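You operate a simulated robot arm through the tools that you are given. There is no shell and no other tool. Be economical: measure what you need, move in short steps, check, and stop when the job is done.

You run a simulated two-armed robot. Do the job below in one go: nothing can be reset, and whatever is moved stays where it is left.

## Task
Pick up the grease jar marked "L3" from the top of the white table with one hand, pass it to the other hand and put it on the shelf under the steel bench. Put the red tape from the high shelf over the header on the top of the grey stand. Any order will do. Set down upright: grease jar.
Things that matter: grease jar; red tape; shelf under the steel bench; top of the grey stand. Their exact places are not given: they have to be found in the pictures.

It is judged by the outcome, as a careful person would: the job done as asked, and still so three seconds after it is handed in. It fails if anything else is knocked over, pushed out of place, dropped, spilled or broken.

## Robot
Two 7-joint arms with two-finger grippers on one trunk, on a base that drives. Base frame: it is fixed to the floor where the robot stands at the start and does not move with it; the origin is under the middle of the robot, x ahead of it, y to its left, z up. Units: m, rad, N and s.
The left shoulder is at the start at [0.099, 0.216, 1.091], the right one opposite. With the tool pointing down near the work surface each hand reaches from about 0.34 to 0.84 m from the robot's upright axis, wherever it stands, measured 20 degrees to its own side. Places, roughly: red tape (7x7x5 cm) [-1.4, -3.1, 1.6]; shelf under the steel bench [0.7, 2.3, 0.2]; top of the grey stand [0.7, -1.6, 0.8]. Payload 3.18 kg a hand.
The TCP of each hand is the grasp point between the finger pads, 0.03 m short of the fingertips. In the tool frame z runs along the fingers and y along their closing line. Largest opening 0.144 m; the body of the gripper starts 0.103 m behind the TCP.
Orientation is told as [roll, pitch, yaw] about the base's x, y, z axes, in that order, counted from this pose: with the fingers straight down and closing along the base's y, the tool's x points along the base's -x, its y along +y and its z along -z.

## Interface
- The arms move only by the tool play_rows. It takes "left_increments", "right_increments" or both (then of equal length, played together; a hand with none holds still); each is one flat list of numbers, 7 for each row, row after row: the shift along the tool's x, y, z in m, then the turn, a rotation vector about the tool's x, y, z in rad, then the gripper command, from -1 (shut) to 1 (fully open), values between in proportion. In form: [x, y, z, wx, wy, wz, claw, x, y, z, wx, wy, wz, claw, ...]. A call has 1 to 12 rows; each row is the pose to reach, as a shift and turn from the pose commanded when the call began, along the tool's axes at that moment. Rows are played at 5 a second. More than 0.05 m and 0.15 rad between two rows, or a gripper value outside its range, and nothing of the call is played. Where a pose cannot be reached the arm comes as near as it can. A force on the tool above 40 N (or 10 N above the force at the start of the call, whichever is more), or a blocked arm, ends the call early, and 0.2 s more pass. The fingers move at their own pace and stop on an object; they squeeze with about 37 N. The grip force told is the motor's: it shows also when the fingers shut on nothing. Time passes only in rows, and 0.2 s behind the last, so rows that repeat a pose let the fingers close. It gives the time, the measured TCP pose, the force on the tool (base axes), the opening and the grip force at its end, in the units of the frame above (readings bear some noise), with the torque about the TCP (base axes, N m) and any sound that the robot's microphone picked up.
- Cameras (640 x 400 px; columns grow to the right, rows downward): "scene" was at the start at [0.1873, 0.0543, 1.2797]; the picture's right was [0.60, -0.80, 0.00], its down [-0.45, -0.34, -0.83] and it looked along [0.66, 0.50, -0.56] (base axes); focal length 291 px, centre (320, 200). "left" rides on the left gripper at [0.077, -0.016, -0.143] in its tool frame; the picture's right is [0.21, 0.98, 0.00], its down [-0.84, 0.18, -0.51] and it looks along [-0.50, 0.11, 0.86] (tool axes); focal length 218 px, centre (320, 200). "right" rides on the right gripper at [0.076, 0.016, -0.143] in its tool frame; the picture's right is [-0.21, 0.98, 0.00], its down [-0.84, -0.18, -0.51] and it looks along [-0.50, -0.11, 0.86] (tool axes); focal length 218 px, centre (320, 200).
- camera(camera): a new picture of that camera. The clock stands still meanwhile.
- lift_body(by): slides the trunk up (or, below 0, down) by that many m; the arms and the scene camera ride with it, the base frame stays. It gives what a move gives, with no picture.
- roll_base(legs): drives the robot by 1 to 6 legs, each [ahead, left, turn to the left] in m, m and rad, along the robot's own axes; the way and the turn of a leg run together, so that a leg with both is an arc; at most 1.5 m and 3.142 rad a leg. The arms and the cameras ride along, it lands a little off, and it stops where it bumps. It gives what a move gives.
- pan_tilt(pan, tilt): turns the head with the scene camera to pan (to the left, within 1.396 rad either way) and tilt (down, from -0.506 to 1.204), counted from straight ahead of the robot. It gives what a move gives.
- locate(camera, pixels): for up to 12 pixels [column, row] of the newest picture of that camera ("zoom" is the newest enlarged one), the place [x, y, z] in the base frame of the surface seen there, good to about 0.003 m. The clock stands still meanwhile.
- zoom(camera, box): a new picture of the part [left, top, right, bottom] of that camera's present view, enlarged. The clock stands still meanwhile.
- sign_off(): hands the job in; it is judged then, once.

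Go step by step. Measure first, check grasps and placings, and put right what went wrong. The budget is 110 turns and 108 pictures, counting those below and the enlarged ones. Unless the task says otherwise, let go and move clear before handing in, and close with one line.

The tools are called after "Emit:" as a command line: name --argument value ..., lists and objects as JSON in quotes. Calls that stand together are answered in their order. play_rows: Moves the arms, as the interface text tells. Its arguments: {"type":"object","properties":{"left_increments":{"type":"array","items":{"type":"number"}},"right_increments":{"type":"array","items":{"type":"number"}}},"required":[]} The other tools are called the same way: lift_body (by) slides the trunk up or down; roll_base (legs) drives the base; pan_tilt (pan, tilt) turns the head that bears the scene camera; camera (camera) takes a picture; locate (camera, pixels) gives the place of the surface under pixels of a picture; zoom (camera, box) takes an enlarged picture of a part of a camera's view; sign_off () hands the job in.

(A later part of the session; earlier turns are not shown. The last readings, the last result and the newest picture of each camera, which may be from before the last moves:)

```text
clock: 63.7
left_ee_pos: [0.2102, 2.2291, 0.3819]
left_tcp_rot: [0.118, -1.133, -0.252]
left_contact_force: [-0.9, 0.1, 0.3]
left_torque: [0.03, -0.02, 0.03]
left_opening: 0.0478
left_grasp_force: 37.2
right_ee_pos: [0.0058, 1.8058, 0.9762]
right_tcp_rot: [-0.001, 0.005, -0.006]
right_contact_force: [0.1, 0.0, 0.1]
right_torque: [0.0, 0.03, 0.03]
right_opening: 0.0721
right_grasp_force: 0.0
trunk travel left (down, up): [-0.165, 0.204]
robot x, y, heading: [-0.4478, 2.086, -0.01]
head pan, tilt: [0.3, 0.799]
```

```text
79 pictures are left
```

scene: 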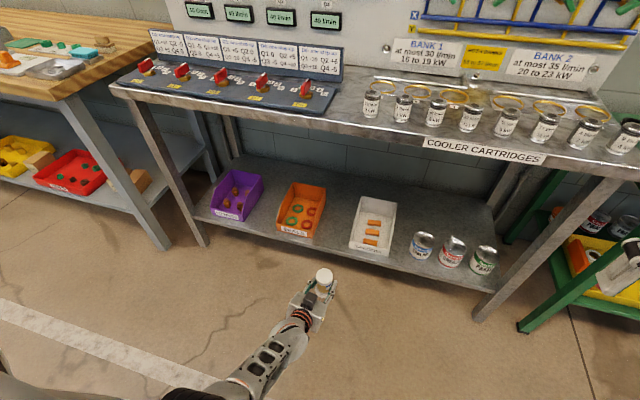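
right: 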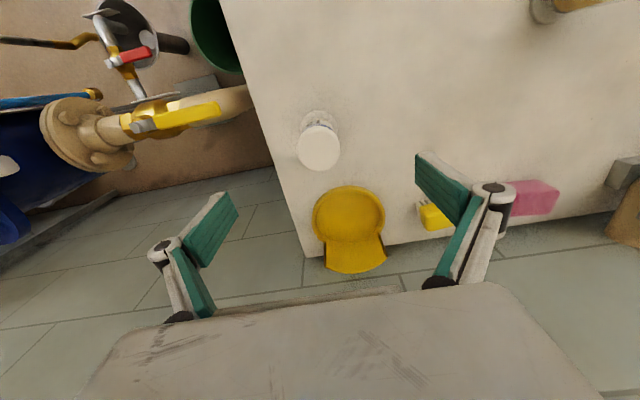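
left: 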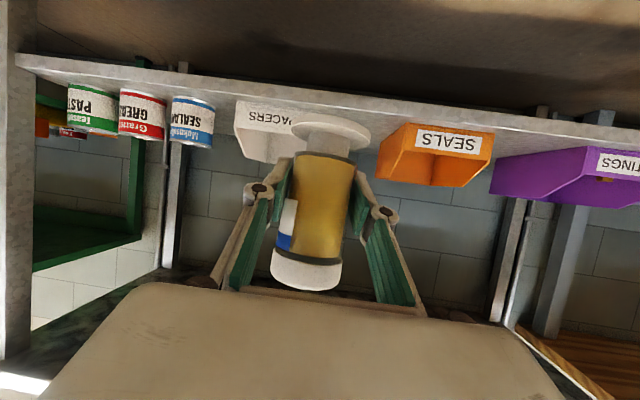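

Blocked again: the forearm folds onto the robot's base when the hand is this close. I reach further out ahead, straightening the arm, then lower.

Emit:
play_rows --left_increments '[-0.0224, 0.0234, 0.0193, -0.035, 0.0304, -0.0369, -0.7, -0.0449, 0.0469, 0.0387, -0.07, 0.0609, -0.0737, -0.7, -0.0673, 0.0703, 0.058, -0.1051, 0.0913, -0.1106, -0.7, -0.04, 0.0688, 0.0706, -0.1051, 0.0913, -0.1106, -0.7, -0.0129, 0.0673, 0.0833, -0.1051, 0.0913, -0.1106, -0.7, 0.0142, 0.0658, 0.0959, -0.1051, 0.0913, -0.1106, -0.7, 0.0142, 0.0658, 0.0959, -0.1051, 0.0913, -0.1106, -0.7]'

```text
clock: 65.3
left_ee_pos: [0.2879, 2.3004, 0.3878]
left_tcp_rot: [0.099, -1.038, -0.119]
left_contact_force: [-0.2, -0.9, 0.4]
left_torque: [0.01, -0.03, -0.01]
left_opening: 0.0476
left_grasp_force: 37.2
left hand out of reach, approached as far as the arm can: row 4, 5, 6, 7
right_ee_pos: [0.0048, 1.8074, 0.98]
right_tcp_rot: [-0.003, 0.002, -0.007]
right_contact_force: [-0.6, -0.2, -0.4]
right_torque: [0.01, 0.03, 0.03]
right_opening: 0.0718
right_grasp_force: 0.0
trunk travel left (down, up): [-0.165, 0.204]
robot x, y, heading: [-0.439, 2.0887, -0.011]
head pan, tilt: [0.3, 0.799]
```

Now it is out of reach rather than blocked, with the arm straighter; lowering the trunk by 7 cm should give the height.

Emit:
lift_body --by -0.07

Emit:
pan_tilt --pan 0.3 --tilt 0.85

Emit:
camera --camera "scene"

```text
clock: 66.4
left_ee_pos: [0.2951, 2.2997, 0.3218]
left_tcp_rot: [0.035, -1.044, -0.029]
left_contact_force: [-0.4, -0.6, 0.3]
left_torque: [0.02, 0.01, 0.0]
left_opening: 0.0474
left_grasp_force: 36.3
right_ee_pos: [0.0057, 1.8091, 0.9097]
right_tcp_rot: [-0.003, 0.001, -0.008]
right_contact_force: [0.4, -0.6, 0.5]
right_torque: [0.02, 0.01, -0.01]
right_opening: 0.0719
right_grasp_force: 0.0
trunk travel left (down, up): [-0.095, 0.274]
robot x, y, heading: [-0.446, 2.0875, -0.01]
head pan, tilt: [0.3, 0.799]
```

```text
clock: 67.0
left_ee_pos: [0.2948, 2.2979, 0.3211]
left_tcp_rot: [0.033, -1.043, -0.031]
left_contact_force: [0.0, 0.4, -0.3]
left_torque: [0.02, 0.0, -0.01]
left_opening: 0.0477
left_grasp_force: 36.9
right_ee_pos: [0.0046, 1.8077, 0.909]
right_tcp_rot: [-0.001, 0.001, -0.007]
right_contact_force: [0.2, 0.3, 0.0]
right_torque: [-0.02, 0.01, 0.01]
right_opening: 0.0719
right_grasp_force: 0.0
trunk travel left (down, up): [-0.095, 0.274]
robot x, y, heading: [-0.4436, 2.0861, -0.008]
head pan, tilt: [0.3, 0.85]
```

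```text
78 pictures are left
```

scene: 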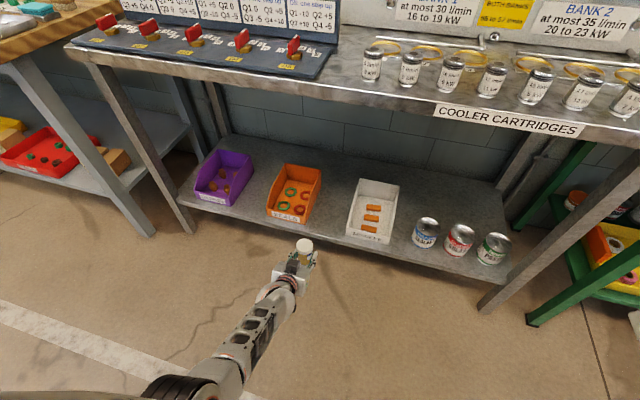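

Hand is level at z=0.321 and correctly oriented. I check the jar's uprightness and height.

Emit:
zoom --camera "scene" --box '[255, 215, 355, 295]'

Emit:
camera --camera "left"

Emit:
locate --camera "scene" --pixels '[[305, 246], [305, 241], [305, 251], [298, 246], [312, 246], [330, 215], [330, 240], [313, 215], [350, 225]]'

```text
5.00 times, centred on (305, 255) of scene
```

zoom: 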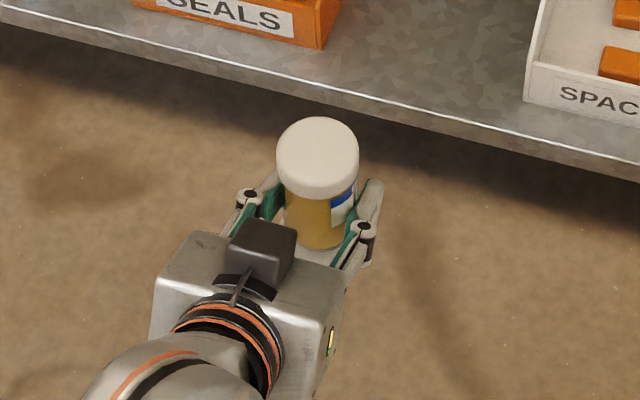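

```text
76 pictures are left
```

left: 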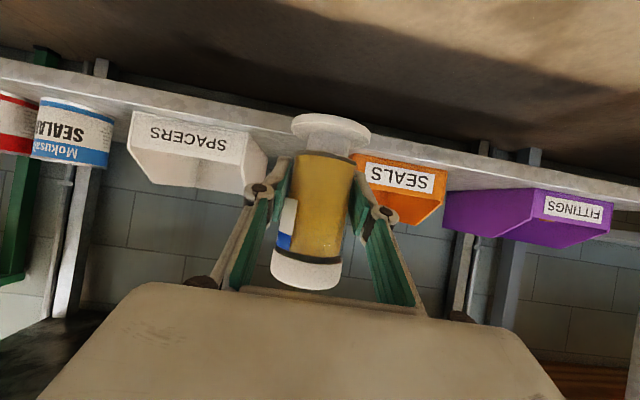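

```text
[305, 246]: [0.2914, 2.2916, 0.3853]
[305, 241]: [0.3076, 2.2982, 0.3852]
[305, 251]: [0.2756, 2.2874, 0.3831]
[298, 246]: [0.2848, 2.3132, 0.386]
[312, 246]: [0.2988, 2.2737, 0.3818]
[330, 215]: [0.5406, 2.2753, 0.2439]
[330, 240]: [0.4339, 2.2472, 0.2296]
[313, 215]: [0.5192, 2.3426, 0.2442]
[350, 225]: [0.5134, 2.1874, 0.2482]
```

Lid is level (z 0.385, so jar base at 0.273, shelf 0.245). I drive ahead 0.215 m, bringing the jar over the gap.

Emit:
roll_base --legs '[[0.213, -0.018, 0.0]]'

Emit:
camera --camera "scene"

Emit:
zoom --camera "left" --box '[120, 20, 520, 300]'

```text
clock: 68.7
left_ee_pos: [0.5087, 2.2745, 0.3212]
left_tcp_rot: [0.031, -1.044, -0.035]
left_contact_force: [-1.0, 0.6, 0.2]
left_torque: [-0.03, -0.01, 0.01]
left_opening: 0.0477
left_grasp_force: 36.9
right_ee_pos: [0.2189, 1.7873, 0.9091]
right_tcp_rot: [-0.004, 0.002, -0.007]
right_contact_force: [0.1, 0.3, -0.4]
right_torque: [0.03, 0.0, 0.0]
right_opening: 0.0719
right_grasp_force: 0.0
trunk travel left (down, up): [-0.095, 0.274]
robot x, y, heading: [-0.2295, 2.066, -0.008]
head pan, tilt: [0.3, 0.85]
```

```text
75 pictures are left
```

scene: 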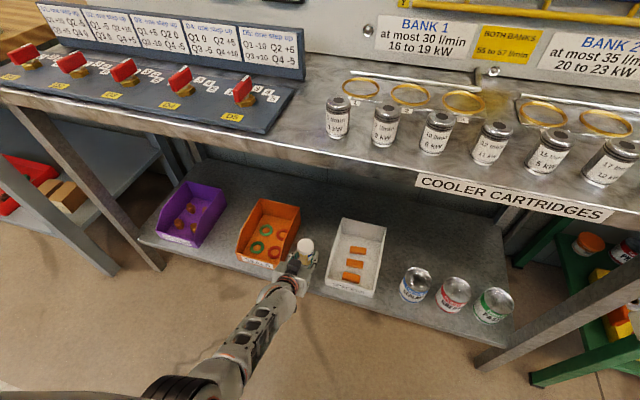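

```text
1.43 times, centred on (320, 160) of left
```

zoom: 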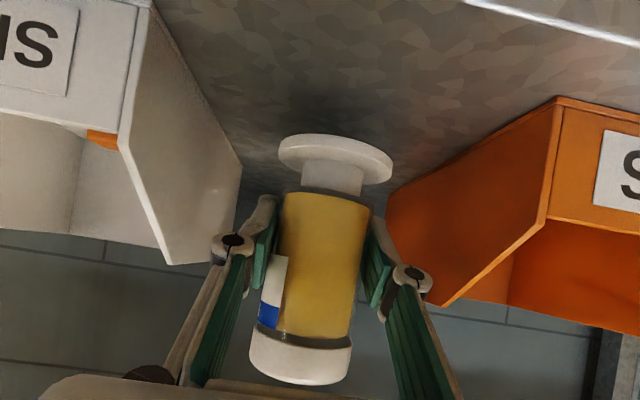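

The jar stands between the bins with clearance on both sides. I lower the trunk by 27 mm to set it down.

Emit:
lift_body --by -0.026

Emit:
zoom --camera "left" --box '[120, 20, 520, 300]'

Emit:
locate --camera "zoom" --pixels '[[335, 160], [320, 70], [330, 120], [340, 135]]'

```text
clock: 69.4
left_ee_pos: [0.5419, 2.271, 0.3438]
left_tcp_rot: [0.044, -1.111, -0.044]
left_contact_force: [0.8, 0.0, -1.2]
left_torque: [0.01, 0.0, -0.04]
left_opening: 0.0476
left_grasp_force: 36.9
right_ee_pos: [0.2132, 1.7843, 0.8979]
right_tcp_rot: [0.003, -0.033, -0.009]
right_contact_force: [0.5, 0.2, 0.1]
right_torque: [-0.05, -0.01, -0.01]
right_opening: 0.0719
right_grasp_force: 0.0
trunk travel left (down, up): [-0.069, 0.3]
robot x, y, heading: [-0.229, 2.0661, -0.01]
head pan, tilt: [0.3, 0.85]
```

```text
1.43 times, centred on (320, 160) of left
```

zoom: 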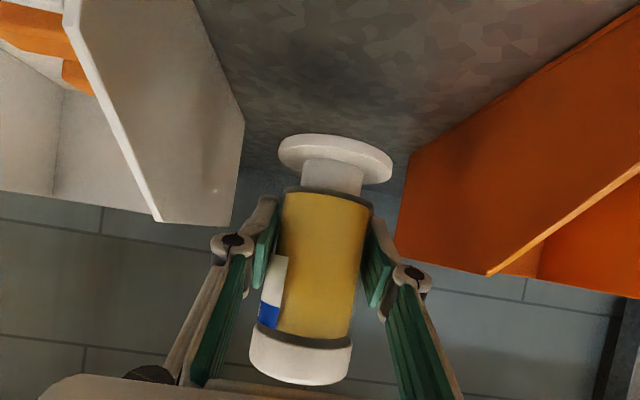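

```text
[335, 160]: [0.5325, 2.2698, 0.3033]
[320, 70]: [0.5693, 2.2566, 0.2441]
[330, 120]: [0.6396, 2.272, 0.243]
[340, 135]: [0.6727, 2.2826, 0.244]
```

The arm touched the base again and deflected upward (jar is free in the air at z≈0.34). I return the trunk and will use the arm instead.

Emit:
lift_body --by 0.026

Emit:
play_rows --left_increments '[0, 0, 0, 0, 0, 0, -0.7, 0, 0, 0, 0, 0, 0, -0.7]'

Emit:
pan_tilt --pan 0.6 --tilt 1.2

Emit:
camera --camera "scene"

```text
clock: 70.2
left_ee_pos: [0.5097, 2.2776, 0.3192]
left_tcp_rot: [0.04, -1.044, -0.04]
left_contact_force: [0.4, -0.6, 0.2]
left_torque: [0.01, -0.03, -0.03]
left_opening: 0.0475
left_grasp_force: 36.2
right_ee_pos: [0.2209, 1.7877, 0.9054]
right_tcp_rot: [-0.003, 0.007, -0.009]
right_contact_force: [0.3, 0.1, -1.5]
right_torque: [0.03, -0.01, 0.01]
right_opening: 0.0719
right_grasp_force: 0.0
trunk travel left (down, up): [-0.095, 0.274]
robot x, y, heading: [-0.2295, 2.0643, -0.003]
head pan, tilt: [0.3, 0.85]
```

```text
clock: 70.8
left_ee_pos: [0.5095, 2.2755, 0.3201]
left_tcp_rot: [0.035, -1.044, -0.039]
left_contact_force: [-0.6, 1.0, -0.9]
left_torque: [0.05, -0.01, 0.01]
left_opening: 0.0476
left_grasp_force: 36.7
right_ee_pos: [0.2196, 1.7882, 0.9074]
right_tcp_rot: [-0.004, 0.004, -0.006]
right_contact_force: [0.1, -0.7, 0.4]
right_torque: [-0.01, -0.01, -0.02]
right_opening: 0.0716
right_grasp_force: 0.1
trunk travel left (down, up): [-0.095, 0.274]
robot x, y, heading: [-0.2276, 2.0689, -0.004]
head pan, tilt: [0.3, 0.85]
```

```text
clock: 71.6
left_ee_pos: [0.5101, 2.2751, 0.3214]
left_tcp_rot: [0.035, -1.043, -0.037]
left_contact_force: [0.7, -0.3, 0.1]
left_torque: [0.04, 0.0, 0.01]
left_opening: 0.0475
left_grasp_force: 37.3
right_ee_pos: [0.2208, 1.788, 0.9084]
right_tcp_rot: [-0.003, 0.001, -0.01]
right_contact_force: [0.3, -0.3, -0.5]
right_torque: [-0.02, 0.02, -0.02]
right_opening: 0.0718
right_grasp_force: 0.0
trunk travel left (down, up): [-0.095, 0.274]
robot x, y, heading: [-0.229, 2.0681, -0.01]
head pan, tilt: [0.6, 1.201]
```

```text
72 pictures are left
```

scene: 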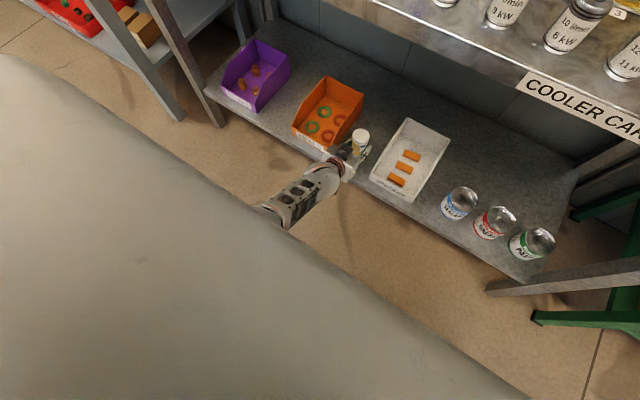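

Pose restored. I try lowering with the arm alone in small steps.

Emit:
play_rows --left_increments '[0.0087, 0, 0.005, 0, 0, 0, -0.7, 0.0173, 0, 0.01, 0, 0, 0, -0.7, 0.0238, 0, 0.0138, 0, 0, 0, -0.7, 0.0238, 0, 0.0138, 0, 0, 0, -0.7]'

```text
clock: 72.6
left_ee_pos: [0.5073, 2.2749, 0.293]
left_tcp_rot: [0.029, -1.044, -0.031]
left_contact_force: [-0.6, 0.1, 0.2]
left_torque: [-0.04, -0.02, -0.04]
left_opening: 0.0477
left_grasp_force: 36.5
right_ee_pos: [0.2197, 1.7877, 0.9089]
right_tcp_rot: [-0.004, 0.001, -0.009]
right_contact_force: [-0.7, -0.1, -0.2]
right_torque: [0.01, -0.01, -0.01]
right_opening: 0.0718
right_grasp_force: 0.0
trunk travel left (down, up): [-0.095, 0.274]
robot x, y, heading: [-0.2291, 2.0636, -0.003]
head pan, tilt: [0.6, 1.201]
```

It reached z=0.293 with no contact force yet. A few more millimetres until it touches.

Emit:
play_rows --left_increments '[0.0017, 0, 0.001, 0, 0, 0, -0.7, 0.0035, 0, 0.002, 0, 0, 0, -0.7]'

Emit:
zoom --camera "left" --box '[220, 60, 420, 200]'

Emit:
zoom --camera "scene" --box '[300, 90, 420, 190]'

```text
clock: 73.2
left_ee_pos: [0.5101, 2.2738, 0.2933]
left_tcp_rot: [0.029, -1.051, -0.031]
left_contact_force: [-3.8, -1.4, 13.1]
left_torque: [-0.42, 0.27, -0.07]
left_opening: 0.0474
left_grasp_force: 37.3
right_ee_pos: [0.2182, 1.7875, 0.9095]
right_tcp_rot: [-0.002, -0.002, -0.006]
right_contact_force: [0.4, -0.2, -0.6]
right_torque: [0.01, 0.01, 0.0]
right_opening: 0.0723
right_grasp_force: 0.1
trunk travel left (down, up): [-0.095, 0.274]
robot x, y, heading: [-0.2277, 2.0683, -0.009]
head pan, tilt: [0.6, 1.201]
```

```text
2.86 times, centred on (320, 130) of left
```

zoom: 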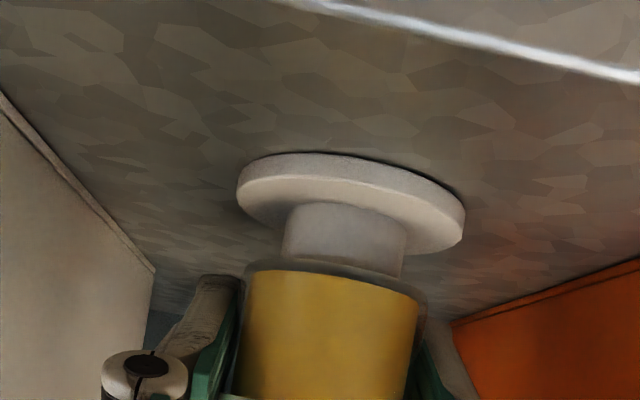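

```text
4.00 times, centred on (360, 140) of scene
```

zoom: 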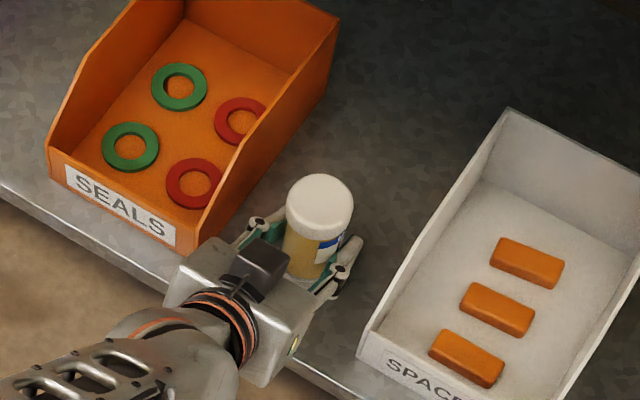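

Contact at 13 N; the flange rests flat. I open the fingers modestly and check.

Emit:
play_rows --left_increments '[0, 0, 0, 0, 0, 0, -0.3, 0, 0, 0, 0, 0, 0, -0.1, 0, 0, 0, 0, 0, 0, -0.08, 0, 0, 0, 0, 0, 0, -0.08]'

Emit:
camera --camera "left"

Emit:
zoom --camera "scene" --box '[300, 90, 420, 190]'

```text
clock: 74.2
left_ee_pos: [0.5075, 2.2746, 0.2901]
left_tcp_rot: [0.032, -1.043, -0.035]
left_contact_force: [0.1, 0.7, -0.2]
left_torque: [-0.02, 0.01, 0.01]
left_opening: 0.0663
left_grasp_force: 0.0
right_ee_pos: [0.2193, 1.7873, 0.9079]
right_tcp_rot: [-0.003, 0.002, -0.011]
right_contact_force: [0.2, -0.7, 0.7]
right_torque: [0.01, 0.02, -0.01]
right_opening: 0.0717
right_grasp_force: 0.2
trunk travel left (down, up): [-0.095, 0.274]
robot x, y, heading: [-0.2289, 2.0679, -0.011]
head pan, tilt: [0.6, 1.201]
```

```text
69 pictures are left
```

left: 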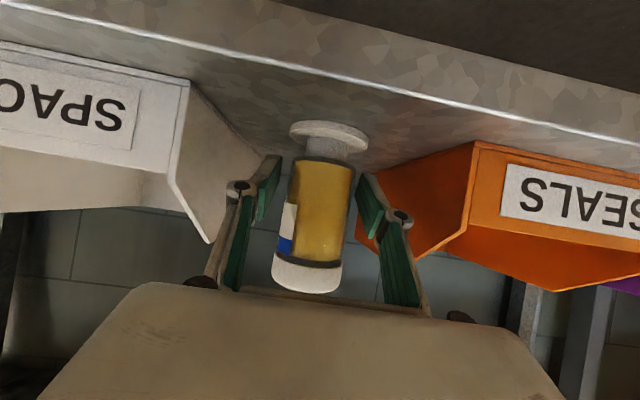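

```text
4.00 times, centred on (360, 140) of scene
```

zoom: 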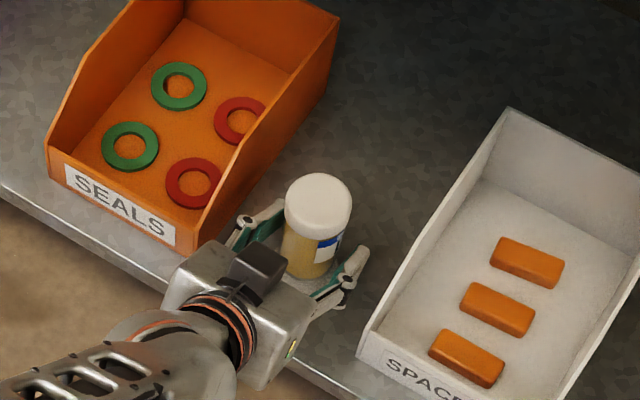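

The jar stands free with gaps on both sides. I drive straight back.

Emit:
roll_base --legs '[[-0.25, 0, 0]]'

Emit:
camera --camera "scene"

```text
clock: 76.0
left_ee_pos: [0.2596, 2.2781, 0.2899]
left_tcp_rot: [0.033, -1.044, -0.031]
left_contact_force: [1.0, -1.0, -0.1]
left_torque: [0.02, 0.04, -0.01]
left_opening: 0.0663
left_grasp_force: 0.1
right_ee_pos: [-0.0284, 1.7908, 0.9097]
right_tcp_rot: [-0.003, -0.001, -0.006]
right_contact_force: [-0.9, -0.8, -0.3]
right_torque: [-0.02, -0.02, 0.01]
right_opening: 0.0719
right_grasp_force: 0.0
trunk travel left (down, up): [-0.095, 0.274]
robot x, y, heading: [-0.4801, 2.0681, -0.002]
head pan, tilt: [0.6, 1.201]
```

```text
67 pictures are left
```

scene: 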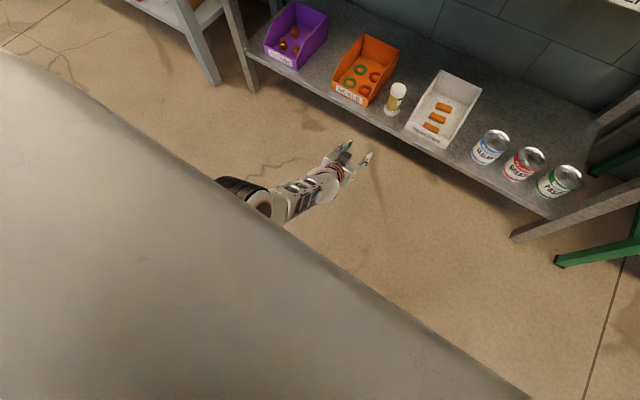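

The jar stands upright on the shelf at (397,100) and nothing else moved. I raise the trunk and stow the left arm before travelling to the tape.

Emit:
lift_body --by 0.25

Emit:
play_rows --left_increments '[-0.0201, 0.0091, -0.0379, 0, 0.0949, 0, 0, -0.0402, 0.0182, -0.0757, 0, 0.1898, 0, 0, -0.0603, 0.0273, -0.1136, 0, 0.2847, 0, 0, -0.0804, 0.0364, -0.1515, 0, 0.3796, 0, 0, -0.1005, 0.0455, -0.1893, 0, 0.4745, 0, 0, -0.1205, 0.0545, -0.2272, 0, 0.5694, 0, 0, -0.1406, 0.0636, -0.265, 0, 0.6643, 0, 0, -0.1607, 0.0727, -0.3029, 0, 0.7592, 0, 0, -0.1808, 0.0818, -0.3408, 0, 0.8541, 0, 0, -0.2009, 0.0909, -0.3786, 0, 0.949, 0, 0, -0.221, 0.1, -0.4165, 0, 1.044, 0, 0, -0.221, 0.1, -0.4165, 0, 1.044, 0, 0]'

Emit:
pan_tilt --pan -1.39 --tilt 0.3

Emit:
camera --camera "scene"

```text
clock: 77.8
left_ee_pos: [0.4208, 2.2787, 0.8111]
left_tcp_rot: [0.114, -1.476, -0.114]
left_contact_force: [2.9, 0.7, -4.9]
left_torque: [-0.16, -0.02, -0.15]
left_opening: 0.0661
left_grasp_force: 0.1
right_ee_pos: [-0.0284, 1.7913, 1.1048]
right_tcp_rot: [-0.002, -0.008, -0.006]
right_contact_force: [-0.1, -0.3, 0.8]
right_torque: [0.05, 0.01, 0.01]
right_opening: 0.0717
right_grasp_force: 0.0
trunk travel left (down, up): [-0.286, 0.083]
robot x, y, heading: [-0.4774, 2.0672, -0.004]
head pan, tilt: [0.6, 1.201]
stopped: the force on the tool passed its limit at 68 N (the readings are from after the stop); the commanded pose is now the measured one
```

```text
clock: 79.0
left_ee_pos: [0.2459, 2.3948, 0.9335]
left_tcp_rot: [0.342, -0.992, -0.252]
left_contact_force: [0.1, 0.5, -0.3]
left_torque: [-0.03, -0.01, -0.03]
left_opening: 0.072
left_grasp_force: 0.0
right_ee_pos: [-0.0289, 1.7904, 1.1039]
right_tcp_rot: [-0.005, -0.009, -0.005]
right_contact_force: [0.4, 0.5, 0.0]
right_torque: [-0.04, 0.01, -0.01]
right_opening: 0.0718
right_grasp_force: 0.0
trunk travel left (down, up): [-0.286, 0.083]
robot x, y, heading: [-0.4785, 2.0665, -0.005]
head pan, tilt: [0.6, 1.201]
stopped in row 6 (left hand): the arm was blocked; the commanded pose is now the measured one
```

```text
clock: 81.0
left_ee_pos: [0.2455, 2.3954, 0.9338]
left_tcp_rot: [0.342, -0.993, -0.248]
left_contact_force: [-0.6, 1.0, 0.0]
left_torque: [0.01, 0.02, 0.0]
left_opening: 0.072
left_grasp_force: 0.0
right_ee_pos: [-0.0285, 1.7907, 1.1041]
right_tcp_rot: [-0.003, -0.01, -0.006]
right_contact_force: [-0.1, -0.5, 0.8]
right_torque: [0.0, -0.01, 0.03]
right_opening: 0.0721
right_grasp_force: 0.1
trunk travel left (down, up): [-0.286, 0.083]
robot x, y, heading: [-0.4784, 2.0661, -0.0]
head pan, tilt: [-1.389, 0.3]
```

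```text
66 pictures are left
```

scene: 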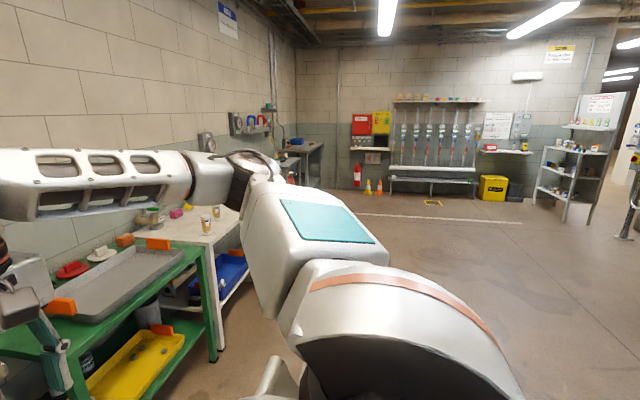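

Warning sign: during the lift the left hand swung outward and touched something (68 N), likely the bench edge. I must check the bench and the jar.

Emit:
pan_tilt --pan 0.2 --tilt 0.7

Emit:
camera --camera "scene"

Emit:
camera --camera "left"

```text
clock: 82.6
left_ee_pos: [0.246, 2.3962, 0.9335]
left_tcp_rot: [0.344, -0.994, -0.247]
left_contact_force: [0.4, 0.2, 0.2]
left_torque: [0.03, 0.03, 0.01]
left_opening: 0.072
left_grasp_force: 0.1
right_ee_pos: [-0.0295, 1.7913, 1.1044]
right_tcp_rot: [-0.003, -0.009, -0.004]
right_contact_force: [-0.7, 0.0, 1.0]
right_torque: [-0.01, 0.0, -0.03]
right_opening: 0.0721
right_grasp_force: 0.1
trunk travel left (down, up): [-0.286, 0.083]
robot x, y, heading: [-0.4796, 2.0721, -0.001]
head pan, tilt: [0.201, 0.7]
```

```text
65 pictures are left
```

scene: 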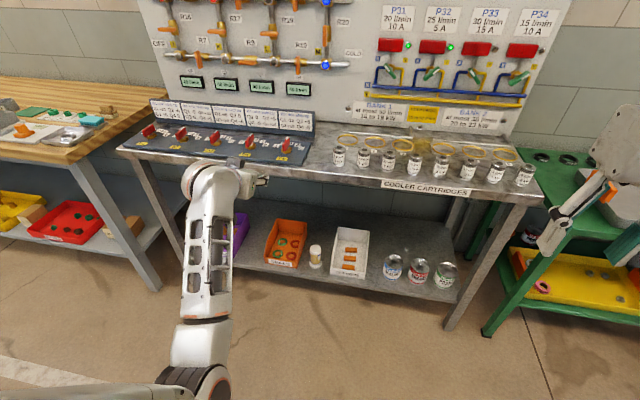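

```text
64 pictures are left
```

left: 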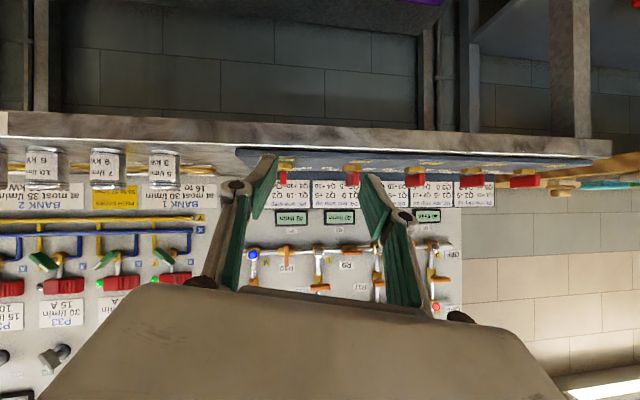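

Everything on and under the bench still stands; I verify positions of the bench edge, bins and jar against before.

Emit:
locate --camera "scene" --pixels '[[316, 248], [315, 266], [275, 263], [300, 266], [333, 272], [366, 279], [280, 184], [420, 190], [500, 200], [300, 271]]'

Emit:
zoom --camera "scene" --box '[240, 130, 460, 290]'

```text
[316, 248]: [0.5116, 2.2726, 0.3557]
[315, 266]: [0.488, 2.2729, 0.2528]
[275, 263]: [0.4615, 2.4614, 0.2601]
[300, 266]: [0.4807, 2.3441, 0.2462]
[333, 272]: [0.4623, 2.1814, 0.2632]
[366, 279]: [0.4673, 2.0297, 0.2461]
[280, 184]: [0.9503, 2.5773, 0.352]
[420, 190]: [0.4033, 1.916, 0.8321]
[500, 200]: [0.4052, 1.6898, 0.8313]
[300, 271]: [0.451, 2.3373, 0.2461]
```

```text
2.50 times, centred on (350, 210) of scene
```

zoom: 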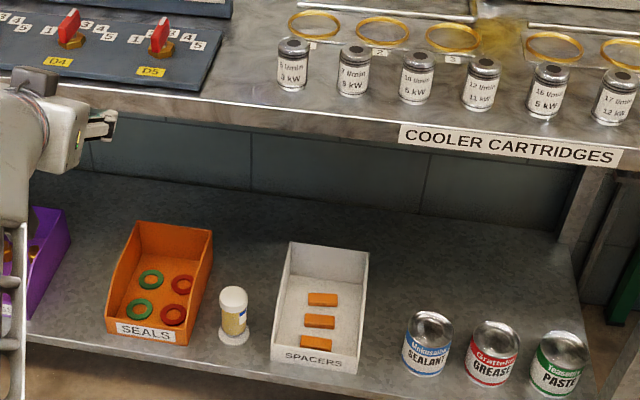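

Bench edge (x=0.403), bins and jar are unmoved. I drive back clear of the bench before touching the arm again.

Emit:
roll_base --legs '[[-0.4, 0, 0]]'

Emit:
pan_tilt --pan 0.5 --tilt 0.9

Emit:
camera --camera "scene"

```text
clock: 85.1
left_ee_pos: [-0.1535, 2.399, 0.9339]
left_tcp_rot: [0.343, -0.994, -0.246]
left_contact_force: [0.6, 0.4, 1.5]
left_torque: [0.0, 0.0, -0.02]
left_opening: 0.0721
left_grasp_force: 0.0
right_ee_pos: [-0.4268, 1.7939, 1.1044]
right_tcp_rot: [-0.003, -0.009, -0.005]
right_contact_force: [-0.5, -0.1, 1.0]
right_torque: [-0.02, -0.03, -0.01]
right_opening: 0.072
right_grasp_force: 0.0
trunk travel left (down, up): [-0.286, 0.083]
robot x, y, heading: [-0.8747, 2.0679, -0.004]
head pan, tilt: [0.201, 0.7]
```

```text
clock: 85.9
left_ee_pos: [-0.1536, 2.4001, 0.9333]
left_tcp_rot: [0.346, -0.994, -0.248]
left_contact_force: [-0.2, -0.5, -0.8]
left_torque: [0.03, -0.03, -0.02]
left_opening: 0.0719
left_grasp_force: 0.0
right_ee_pos: [-0.4268, 1.793, 1.1033]
right_tcp_rot: [-0.004, -0.008, -0.004]
right_contact_force: [-0.2, 0.3, 0.1]
right_torque: [0.0, 0.01, -0.04]
right_opening: 0.0719
right_grasp_force: 0.1
trunk travel left (down, up): [-0.286, 0.083]
robot x, y, heading: [-0.8777, 2.0705, -0.006]
head pan, tilt: [0.499, 0.901]
```

```text
62 pictures are left
```

scene: 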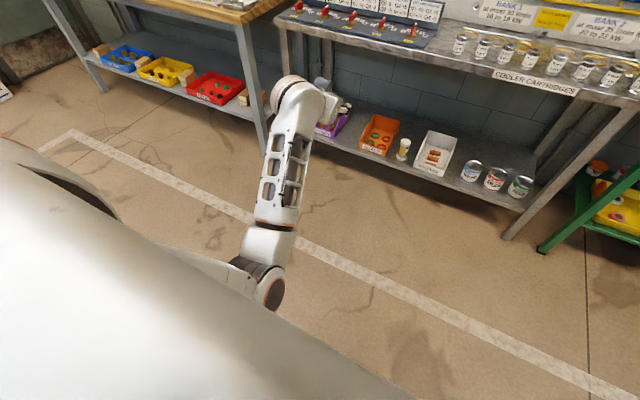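

Clear of everything. I bring the left hand back to a neutral fingers-down pose close to the body.

Emit:
play_rows --left_increments '[-0.0008, 0.0168, -0.0291, 0.024, 0.1267, -0.0067, 0, -0.0017, 0.0337, -0.0583, 0.048, 0.2534, -0.0135, 0, -0.0025, 0.0505, -0.0874, 0.072, 0.3801, -0.0202, 0, -0.0033, 0.0674, -0.1165, 0.096, 0.5069, -0.0269, 0, -0.0041, 0.0842, -0.1456, 0.12, 0.6336, -0.0336, 0, -0.005, 0.101, -0.1748, 0.144, 0.7603, -0.0404, 0, -0.0058, 0.1179, -0.2039, 0.168, 0.887, -0.0471, 0, -0.0066, 0.1347, -0.233, 0.192, 1.0137, -0.0538, 0, -0.0066, 0.1347, -0.233, 0.192, 1.0137, -0.0538, 0]'

Emit:
pan_tilt --pan -1.2 --tilt 0.3

Emit:
camera --camera "scene"

```text
clock: 86.5
left_ee_pos: [-0.1764, 2.3187, 1.0083]
left_tcp_rot: [0.482, -0.814, -0.541]
left_contact_force: [0.0, 0.4, -0.8]
left_torque: [0.0, 0.02, 0.03]
left_opening: 0.0719
left_grasp_force: 0.1
right_ee_pos: [-0.4266, 1.7929, 1.1039]
right_tcp_rot: [-0.003, -0.009, -0.004]
right_contact_force: [-0.3, 0.6, 0.0]
right_torque: [-0.02, 0.0, 0.03]
right_opening: 0.0719
right_grasp_force: 0.1
trunk travel left (down, up): [-0.286, 0.083]
robot x, y, heading: [-0.8732, 2.0722, -0.001]
head pan, tilt: [0.499, 0.901]
stopped in row 2 (left hand): the arm was blocked; the commanded pose is now the measured one
```

```text
clock: 88.2
left_ee_pos: [-0.1757, 2.3199, 1.0067]
left_tcp_rot: [0.479, -0.815, -0.539]
left_contact_force: [-0.2, -1.2, -0.7]
left_torque: [0.01, -0.01, 0.01]
left_opening: 0.0722
left_grasp_force: 0.0
right_ee_pos: [-0.4258, 1.7933, 1.1035]
right_tcp_rot: [-0.002, -0.007, -0.005]
right_contact_force: [-0.2, -0.3, -0.4]
right_torque: [0.0, 0.02, 0.01]
right_opening: 0.0718
right_grasp_force: 0.1
trunk travel left (down, up): [-0.286, 0.083]
robot x, y, heading: [-0.8756, 2.0713, -0.001]
head pan, tilt: [-1.201, 0.3]
```

```text
61 pictures are left
```

scene: 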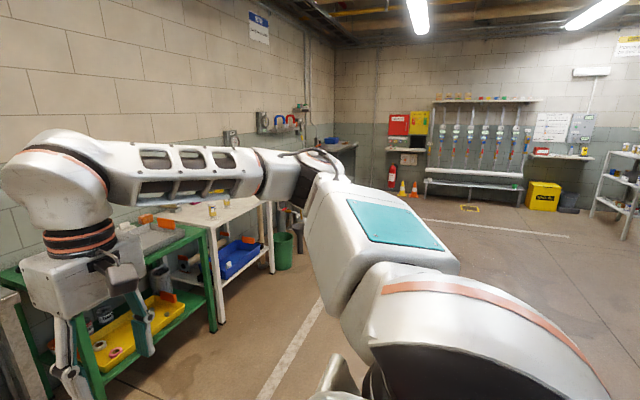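

The left arm is locked against its own body but compact; I leave it. The high shelf is at (485,99) with small coloured things above the flow-meter header; I zoom and measure it.

Emit:
zoom --camera "scene" --box '[380, 70, 600, 230]'

Emit:
locate --camera "scene" --pixels '[[440, 100], [485, 102], [540, 101], [470, 172], [350, 147], [325, 155], [470, 208], [545, 195], [420, 195], [575, 240], [500, 300], [450, 97]]'

```text
2.50 times, centred on (490, 150) of scene
```

zoom: 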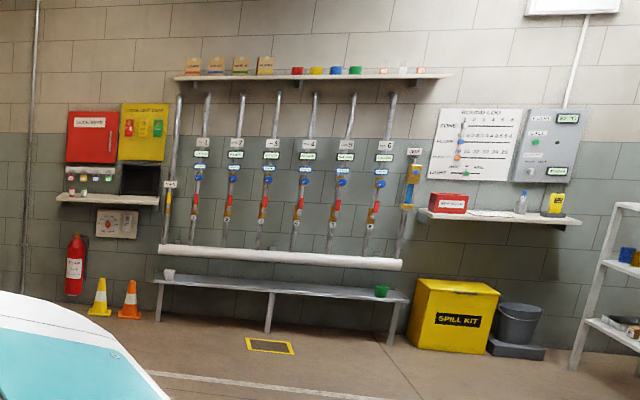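

```text
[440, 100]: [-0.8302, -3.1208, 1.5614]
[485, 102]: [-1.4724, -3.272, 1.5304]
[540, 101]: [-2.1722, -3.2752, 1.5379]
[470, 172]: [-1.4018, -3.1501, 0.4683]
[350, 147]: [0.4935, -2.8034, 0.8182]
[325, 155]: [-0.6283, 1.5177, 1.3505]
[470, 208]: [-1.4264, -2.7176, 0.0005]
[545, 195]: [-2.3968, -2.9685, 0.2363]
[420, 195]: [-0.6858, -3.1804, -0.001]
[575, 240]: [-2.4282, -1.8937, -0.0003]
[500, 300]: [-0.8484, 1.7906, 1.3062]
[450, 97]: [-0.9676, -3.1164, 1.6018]
```

The red roll is at zoom (297,70), next to a yellow one and boxes, on a shelf at z≈1.56. I turn to face that wall and drive across the open floor.

Emit:
roll_base --legs '[[0, 0, -1.571], [1.5, -0.25, 0], [1.5, -0.25, 0], [0.4, 0, 0]]'

Emit:
pan_tilt --pan 0 --tilt 0.1

Emit:
camera --camera "scene"

```text
refused: leg 2 is longer than a leg can be; nothing moved
```

```text
clock: 89.6
left_ee_pos: [-0.1763, 2.3188, 1.0071]
left_tcp_rot: [0.478, -0.815, -0.541]
left_contact_force: [0.4, 0.0, 0.1]
left_torque: [0.02, 0.02, -0.01]
left_opening: 0.072
left_grasp_force: 0.0
right_ee_pos: [-0.4264, 1.7927, 1.103]
right_tcp_rot: [-0.004, -0.009, -0.002]
right_contact_force: [0.4, 0.3, 0.1]
right_torque: [0.0, 0.03, -0.01]
right_opening: 0.0721
right_grasp_force: 0.2
trunk travel left (down, up): [-0.286, 0.083]
robot x, y, heading: [-0.8729, 2.0714, -0.008]
head pan, tilt: [0.0, 0.099]
```

```text
59 pictures are left
```

scene: 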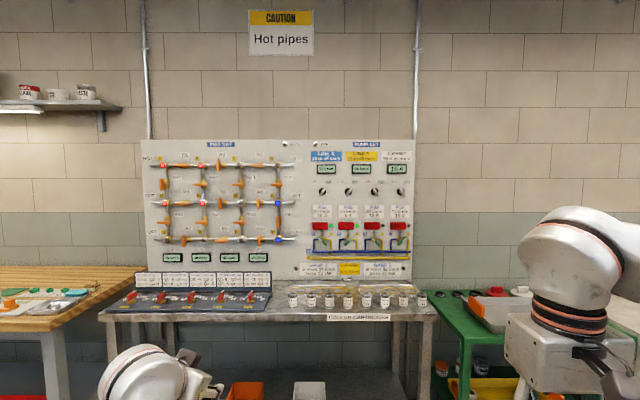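

A leg was slightly too long; I split it.

Emit:
roll_base --legs '[[0, 0, -1.565], [1.4, -0.2, 0], [1.4, -0.3, 0], [0.6, 0, 0]]'

Emit:
camera --camera "scene"

```text
clock: 110.1
left_ee_pos: [-0.9761, -2.0236, 1.0059]
left_tcp_rot: [0.478, -0.815, -2.066]
left_contact_force: [-0.1, -0.4, -0.9]
left_torque: [0.01, -0.02, -0.02]
left_opening: 0.0719
left_grasp_force: 0.0
right_ee_pos: [-1.5138, -1.7982, 1.1037]
right_tcp_rot: [-0.005, -0.01, -1.526]
right_contact_force: [-0.5, 0.0, 0.6]
right_torque: [0.01, 0.05, -0.03]
right_opening: 0.0721
right_grasp_force: 0.1
trunk travel left (down, up): [-0.286, 0.083]
robot x, y, heading: [-1.2588, -1.3357, -1.531]
head pan, tilt: [0.0, 0.099]
```

```text
58 pictures are left
```

scene: 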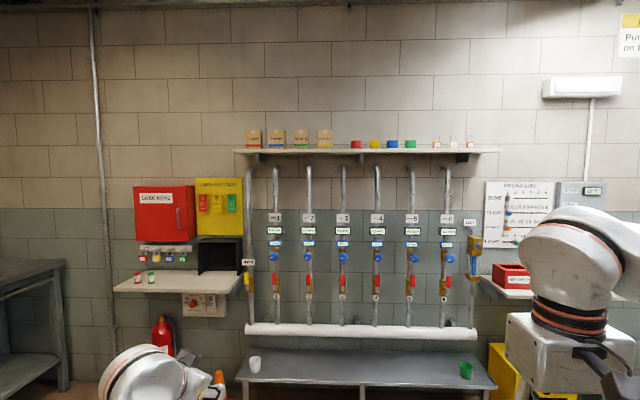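

Emit:
zoom --camera "scene" --box '[310, 115, 430, 175]'

Emit:
locate --camera "scene" --pixels '[[356, 145], [352, 145], [361, 145], [375, 145], [326, 138], [391, 145], [356, 152], [345, 151], [357, 362], [360, 330], [344, 255], [357, 380]]'

```text
5.33 times, centred on (370, 145) of scene
```

zoom: 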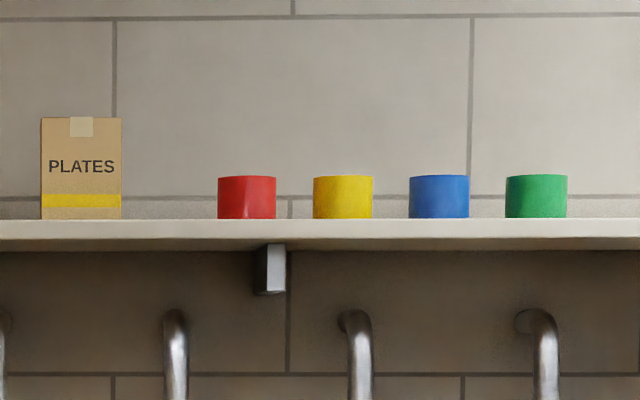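

```text
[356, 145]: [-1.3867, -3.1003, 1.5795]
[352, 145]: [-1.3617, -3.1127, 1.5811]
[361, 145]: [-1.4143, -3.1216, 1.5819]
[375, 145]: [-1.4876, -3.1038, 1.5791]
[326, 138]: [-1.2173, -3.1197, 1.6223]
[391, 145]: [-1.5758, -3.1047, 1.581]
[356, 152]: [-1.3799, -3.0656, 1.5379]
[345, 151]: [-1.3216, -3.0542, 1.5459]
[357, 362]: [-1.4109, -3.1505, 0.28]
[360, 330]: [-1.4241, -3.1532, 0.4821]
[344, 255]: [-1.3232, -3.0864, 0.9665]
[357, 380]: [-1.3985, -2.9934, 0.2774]
```

The red roll (≈6–7 cm, z 1.555–1.605) is near (−1.387,−3.13), with about 4 cm to its yellow neighbour. I raise the trunk and lift the right hand to that height, pointing ahead 20° down, still away from the wall.

Emit:
lift_body --by 0.08

Emit:
play_rows --right_increments '[-0.0208, 0.0042, -0.0358, 0, -0.1018, 0, 0.1, -0.0417, 0.0083, -0.0717, 0, -0.2036, 0, 0.1, -0.0625, 0.0125, -0.1075, 0, -0.3054, 0, 0.1, -0.0833, 0.0167, -0.1433, 0, -0.4072, 0, 0.1, -0.1042, 0.0208, -0.1792, 0, -0.509, 0, 0.1, -0.125, 0.025, -0.215, 0, -0.6108, 0, 0.1, -0.1458, 0.0292, -0.2508, 0, -0.7127, 0, 0.1, -0.1667, 0.0333, -0.2867, 0, -0.8145, 0, 0.1, -0.1875, 0.0375, -0.3225, 0, -0.9163, 0, 0.1, -0.2083, 0.0417, -0.3583, 0, -1.0181, 0, 0.1, -0.2292, 0.0458, -0.3942, 0, -1.1199, 0, 0.1, -0.25, 0.05, -0.43, 0, -1.2217, 0, 0.1]'

Emit:
camera --camera "scene"

```text
clock: 111.4
left_ee_pos: [-0.9579, -2.0299, 1.1085]
left_tcp_rot: [0.723, -0.74, -2.263]
left_contact_force: [0.0, -0.6, 0.9]
left_torque: [-0.01, 0.0, 0.03]
left_opening: 0.0719
left_grasp_force: 0.0
right_ee_pos: [-1.514, -1.7979, 1.1839]
right_tcp_rot: [-0.004, -0.009, -1.526]
right_contact_force: [-0.4, -0.1, -0.4]
right_torque: [-0.02, 0.02, 0.0]
right_opening: 0.072
right_grasp_force: 0.0
trunk travel left (down, up): [-0.366, 0.003]
robot x, y, heading: [-1.2604, -1.3381, -1.525]
head pan, tilt: [0.0, 0.099]
stopped: the arm was blocked; the commanded pose is now the measured one
```

```text
clock: 114.0
left_ee_pos: [-0.957, -2.0298, 1.1088]
left_tcp_rot: [0.719, -0.741, -2.26]
left_contact_force: [-1.4, 0.1, 0.3]
left_torque: [-0.02, 0.03, -0.02]
left_opening: 0.0721
left_grasp_force: 0.1
right_ee_pos: [-1.4524, -2.0427, 1.6149]
right_tcp_rot: [-0.012, -1.231, -1.516]
right_contact_force: [-0.5, -0.7, -0.7]
right_torque: [0.0, 0.03, -0.01]
right_opening: 0.0791
right_grasp_force: 0.0
trunk travel left (down, up): [-0.366, 0.003]
robot x, y, heading: [-1.2566, -1.3397, -1.527]
head pan, tilt: [0.0, 0.099]
```

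```text
56 pictures are left
```

scene: 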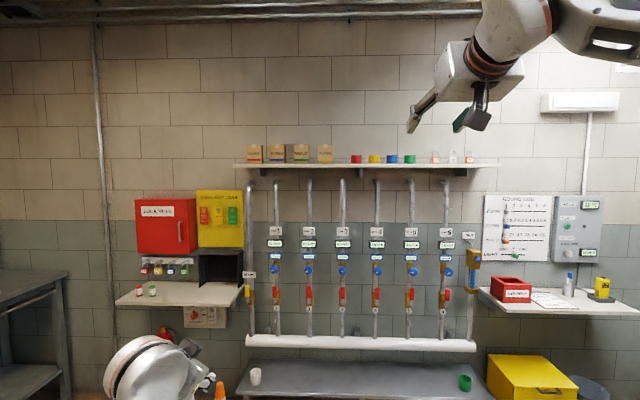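

The right hand is up at z=1.615 pointing at the wall. I extend it further ahead (so the left arm stays away from the pipes), then approach with the base.

Emit:
play_rows --right_increments '[-0.0096, 0, 0.039, 0, 0, 0, 0.1, -0.0192, 0, 0.078, 0, 0, 0, 0.1, -0.0288, 0, 0.117, 0, 0, 0, 0.1, -0.0384, 0, 0.156, 0, 0, 0, 0.1, -0.048, 0, 0.195, 0, 0, 0, 0.1, -0.048, 0, 0.195, 0, 0, 0, 0.1]'

Emit:
roll_base --legs '[[0, 0, -0.045], [0.55, 0.09, 0]]'

Emit:
pan_tilt --pan 0 --tilt 0.0

Emit:
camera --camera "scene"

Emit:
camera --camera "right"

```text
clock: 115.4
left_ee_pos: [-0.9578, -2.0308, 1.1077]
left_tcp_rot: [0.718, -0.738, -2.262]
left_contact_force: [-1.2, 0.8, 0.0]
left_torque: [0.0, 0.02, 0.01]
left_opening: 0.0723
left_grasp_force: 0.1
right_ee_pos: [-1.4414, -2.208, 1.5837]
right_tcp_rot: [-0.013, -1.229, -1.517]
right_contact_force: [0.1, 0.2, 0.5]
right_torque: [0.02, -0.01, -0.03]
right_opening: 0.0792
right_grasp_force: 0.0
right hand out of reach, approached as far as the arm can: row 5, 6
trunk travel left (down, up): [-0.366, 0.003]
robot x, y, heading: [-1.253, -1.3431, -1.522]
head pan, tilt: [0.0, 0.099]
```

```text
clock: 119.0
left_ee_pos: [-0.8967, -2.5955, 1.1086]
left_tcp_rot: [0.722, -0.738, -2.304]
left_contact_force: [-0.3, 0.0, 0.4]
left_torque: [-0.01, 0.01, -0.03]
left_opening: 0.072
left_grasp_force: 0.1
right_ee_pos: [-1.389, -2.7504, 1.5848]
right_tcp_rot: [-0.009, -1.233, -1.563]
right_contact_force: [0.6, -0.4, -0.1]
right_torque: [-0.03, 0.01, 0.01]
right_opening: 0.0793
right_grasp_force: 0.0
trunk travel left (down, up): [-0.366, 0.003]
robot x, y, heading: [-1.1676, -1.8891, -1.574]
head pan, tilt: [0.0, 0.099]
```

```text
clock: 119.7
left_ee_pos: [-0.898, -2.5947, 1.1099]
left_tcp_rot: [0.723, -0.737, -2.305]
left_contact_force: [0.3, 0.1, 0.3]
left_torque: [-0.01, 0.01, 0.0]
left_opening: 0.0721
left_grasp_force: 0.0
right_ee_pos: [-1.3888, -2.7507, 1.5848]
right_tcp_rot: [-0.009, -1.23, -1.562]
right_contact_force: [0.3, -0.3, -0.2]
right_torque: [-0.01, -0.01, 0.01]
right_opening: 0.0791
right_grasp_force: 0.1
trunk travel left (down, up): [-0.366, 0.003]
robot x, y, heading: [-1.1667, -1.8872, -1.572]
head pan, tilt: [0.0, 0.0]
```

```text
55 pictures are left
```

scene: 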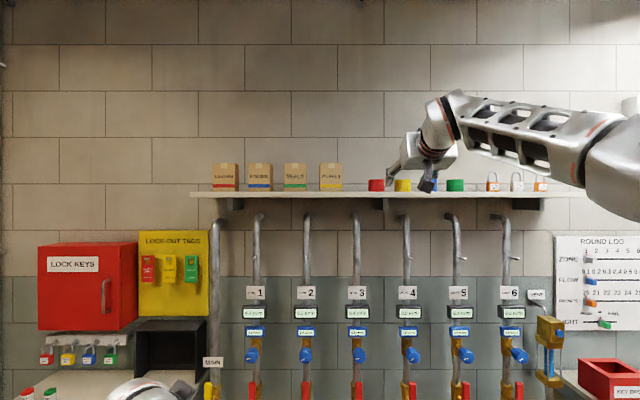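

```text
54 pictures are left
```

right: 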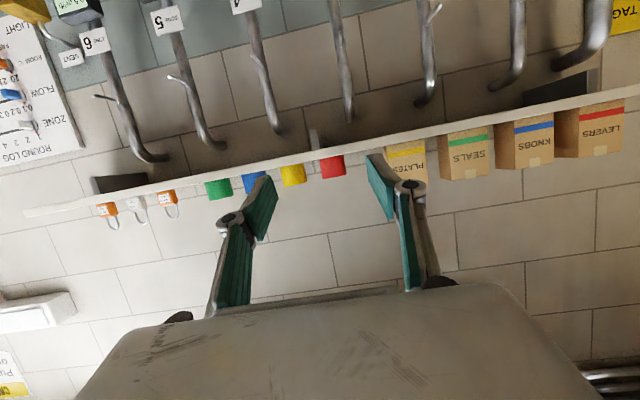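

The red roll is at (332,167) in the right view and (376,185) in the scene. I measure it from both.

Emit:
locate --camera "right" --pixels '[[332, 165], [322, 165], [343, 167], [293, 173], [332, 178], [331, 157]]'

Emit:
zoom --camera "scene" --box '[340, 160, 480, 220]'

Emit:
locate --camera "scene" --pixels '[[376, 186], [371, 186], [382, 186], [376, 181], [376, 190], [376, 194], [403, 186], [340, 184]]'

```text
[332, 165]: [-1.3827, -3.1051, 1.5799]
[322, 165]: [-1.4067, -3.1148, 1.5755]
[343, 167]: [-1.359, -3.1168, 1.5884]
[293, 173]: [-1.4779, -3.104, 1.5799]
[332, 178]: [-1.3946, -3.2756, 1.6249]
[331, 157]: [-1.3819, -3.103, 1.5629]
```

```text
4.57 times, centred on (410, 190) of scene
```

zoom: 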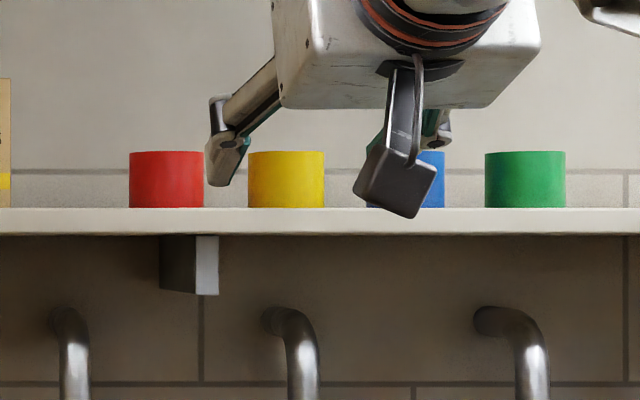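

```text
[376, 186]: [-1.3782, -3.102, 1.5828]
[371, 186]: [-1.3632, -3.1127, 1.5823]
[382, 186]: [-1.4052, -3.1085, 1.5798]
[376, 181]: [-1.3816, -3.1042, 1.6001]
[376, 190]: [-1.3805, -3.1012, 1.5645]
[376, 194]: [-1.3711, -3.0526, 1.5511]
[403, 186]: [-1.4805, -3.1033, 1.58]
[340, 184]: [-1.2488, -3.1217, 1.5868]
```

I check the finger's real outer extent so that it won't brush the yellow roll.

Emit:
locate --camera "right" --pixels '[[372, 157], [385, 200], [412, 187], [426, 187], [425, 200], [277, 180], [229, 219], [216, 220], [262, 178], [240, 260], [420, 260]]'

Emit:
zoom --camera "right" --box '[180, 120, 480, 310]'

```text
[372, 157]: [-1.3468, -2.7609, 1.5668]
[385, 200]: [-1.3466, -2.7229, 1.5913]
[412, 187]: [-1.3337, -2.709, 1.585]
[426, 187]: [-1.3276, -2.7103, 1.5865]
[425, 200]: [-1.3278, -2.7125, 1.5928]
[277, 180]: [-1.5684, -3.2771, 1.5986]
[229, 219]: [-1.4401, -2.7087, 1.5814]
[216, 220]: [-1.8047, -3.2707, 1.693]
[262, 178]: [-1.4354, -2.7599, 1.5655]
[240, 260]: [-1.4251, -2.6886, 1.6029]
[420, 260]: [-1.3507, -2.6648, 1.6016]
```

```text
2.11 times, centred on (330, 215) of right
```

zoom: 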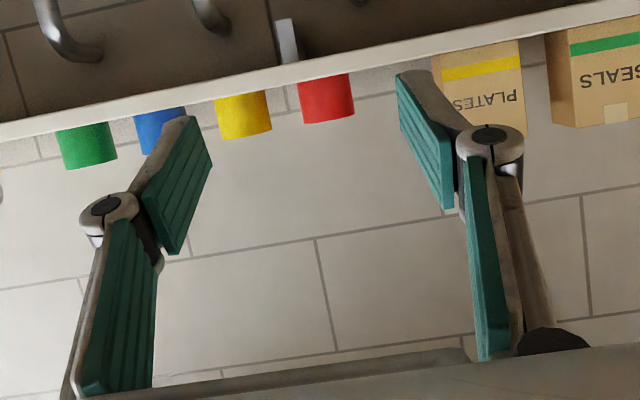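

The pads will pass with ~1.3 cm to the yellow roll. I advance 0.28 m with the base and re-measure.

Emit:
roll_base --legs '[[0.28, 0.005, 0]]'

Emit:
camera --camera "right"

Emit:
camera --camera "scene"

```text
clock: 121.6
left_ee_pos: [-0.8952, -2.8746, 1.1082]
left_tcp_rot: [0.722, -0.738, -2.307]
left_contact_force: [0.2, -1.0, 0.6]
left_torque: [0.02, 0.0, 0.0]
left_opening: 0.0722
left_grasp_force: 0.1
right_ee_pos: [-1.3874, -3.0291, 1.5856]
right_tcp_rot: [-0.009, -1.229, -1.563]
right_contact_force: [-0.5, -1.1, -0.7]
right_torque: [-0.02, -0.02, 0.01]
right_opening: 0.0792
right_grasp_force: 0.1
trunk travel left (down, up): [-0.366, 0.003]
robot x, y, heading: [-1.1642, -2.1646, -1.57]
head pan, tilt: [0.0, 0.0]
```

```text
51 pictures are left
```

right: 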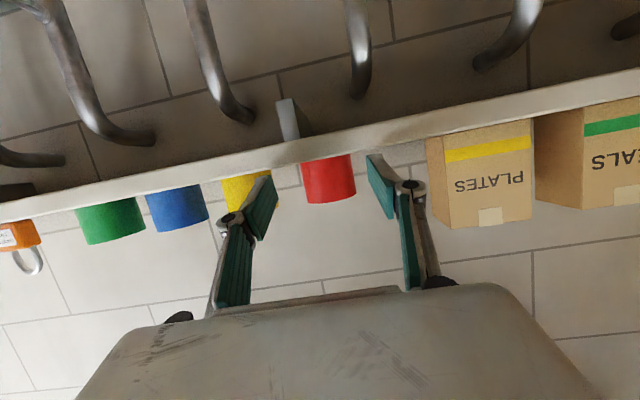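

```text
50 pictures are left
```

scene: 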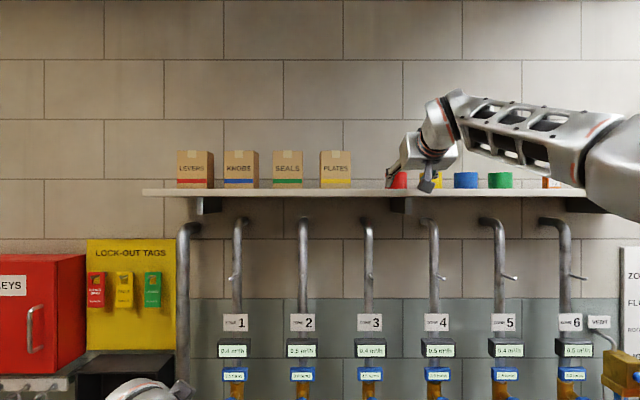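

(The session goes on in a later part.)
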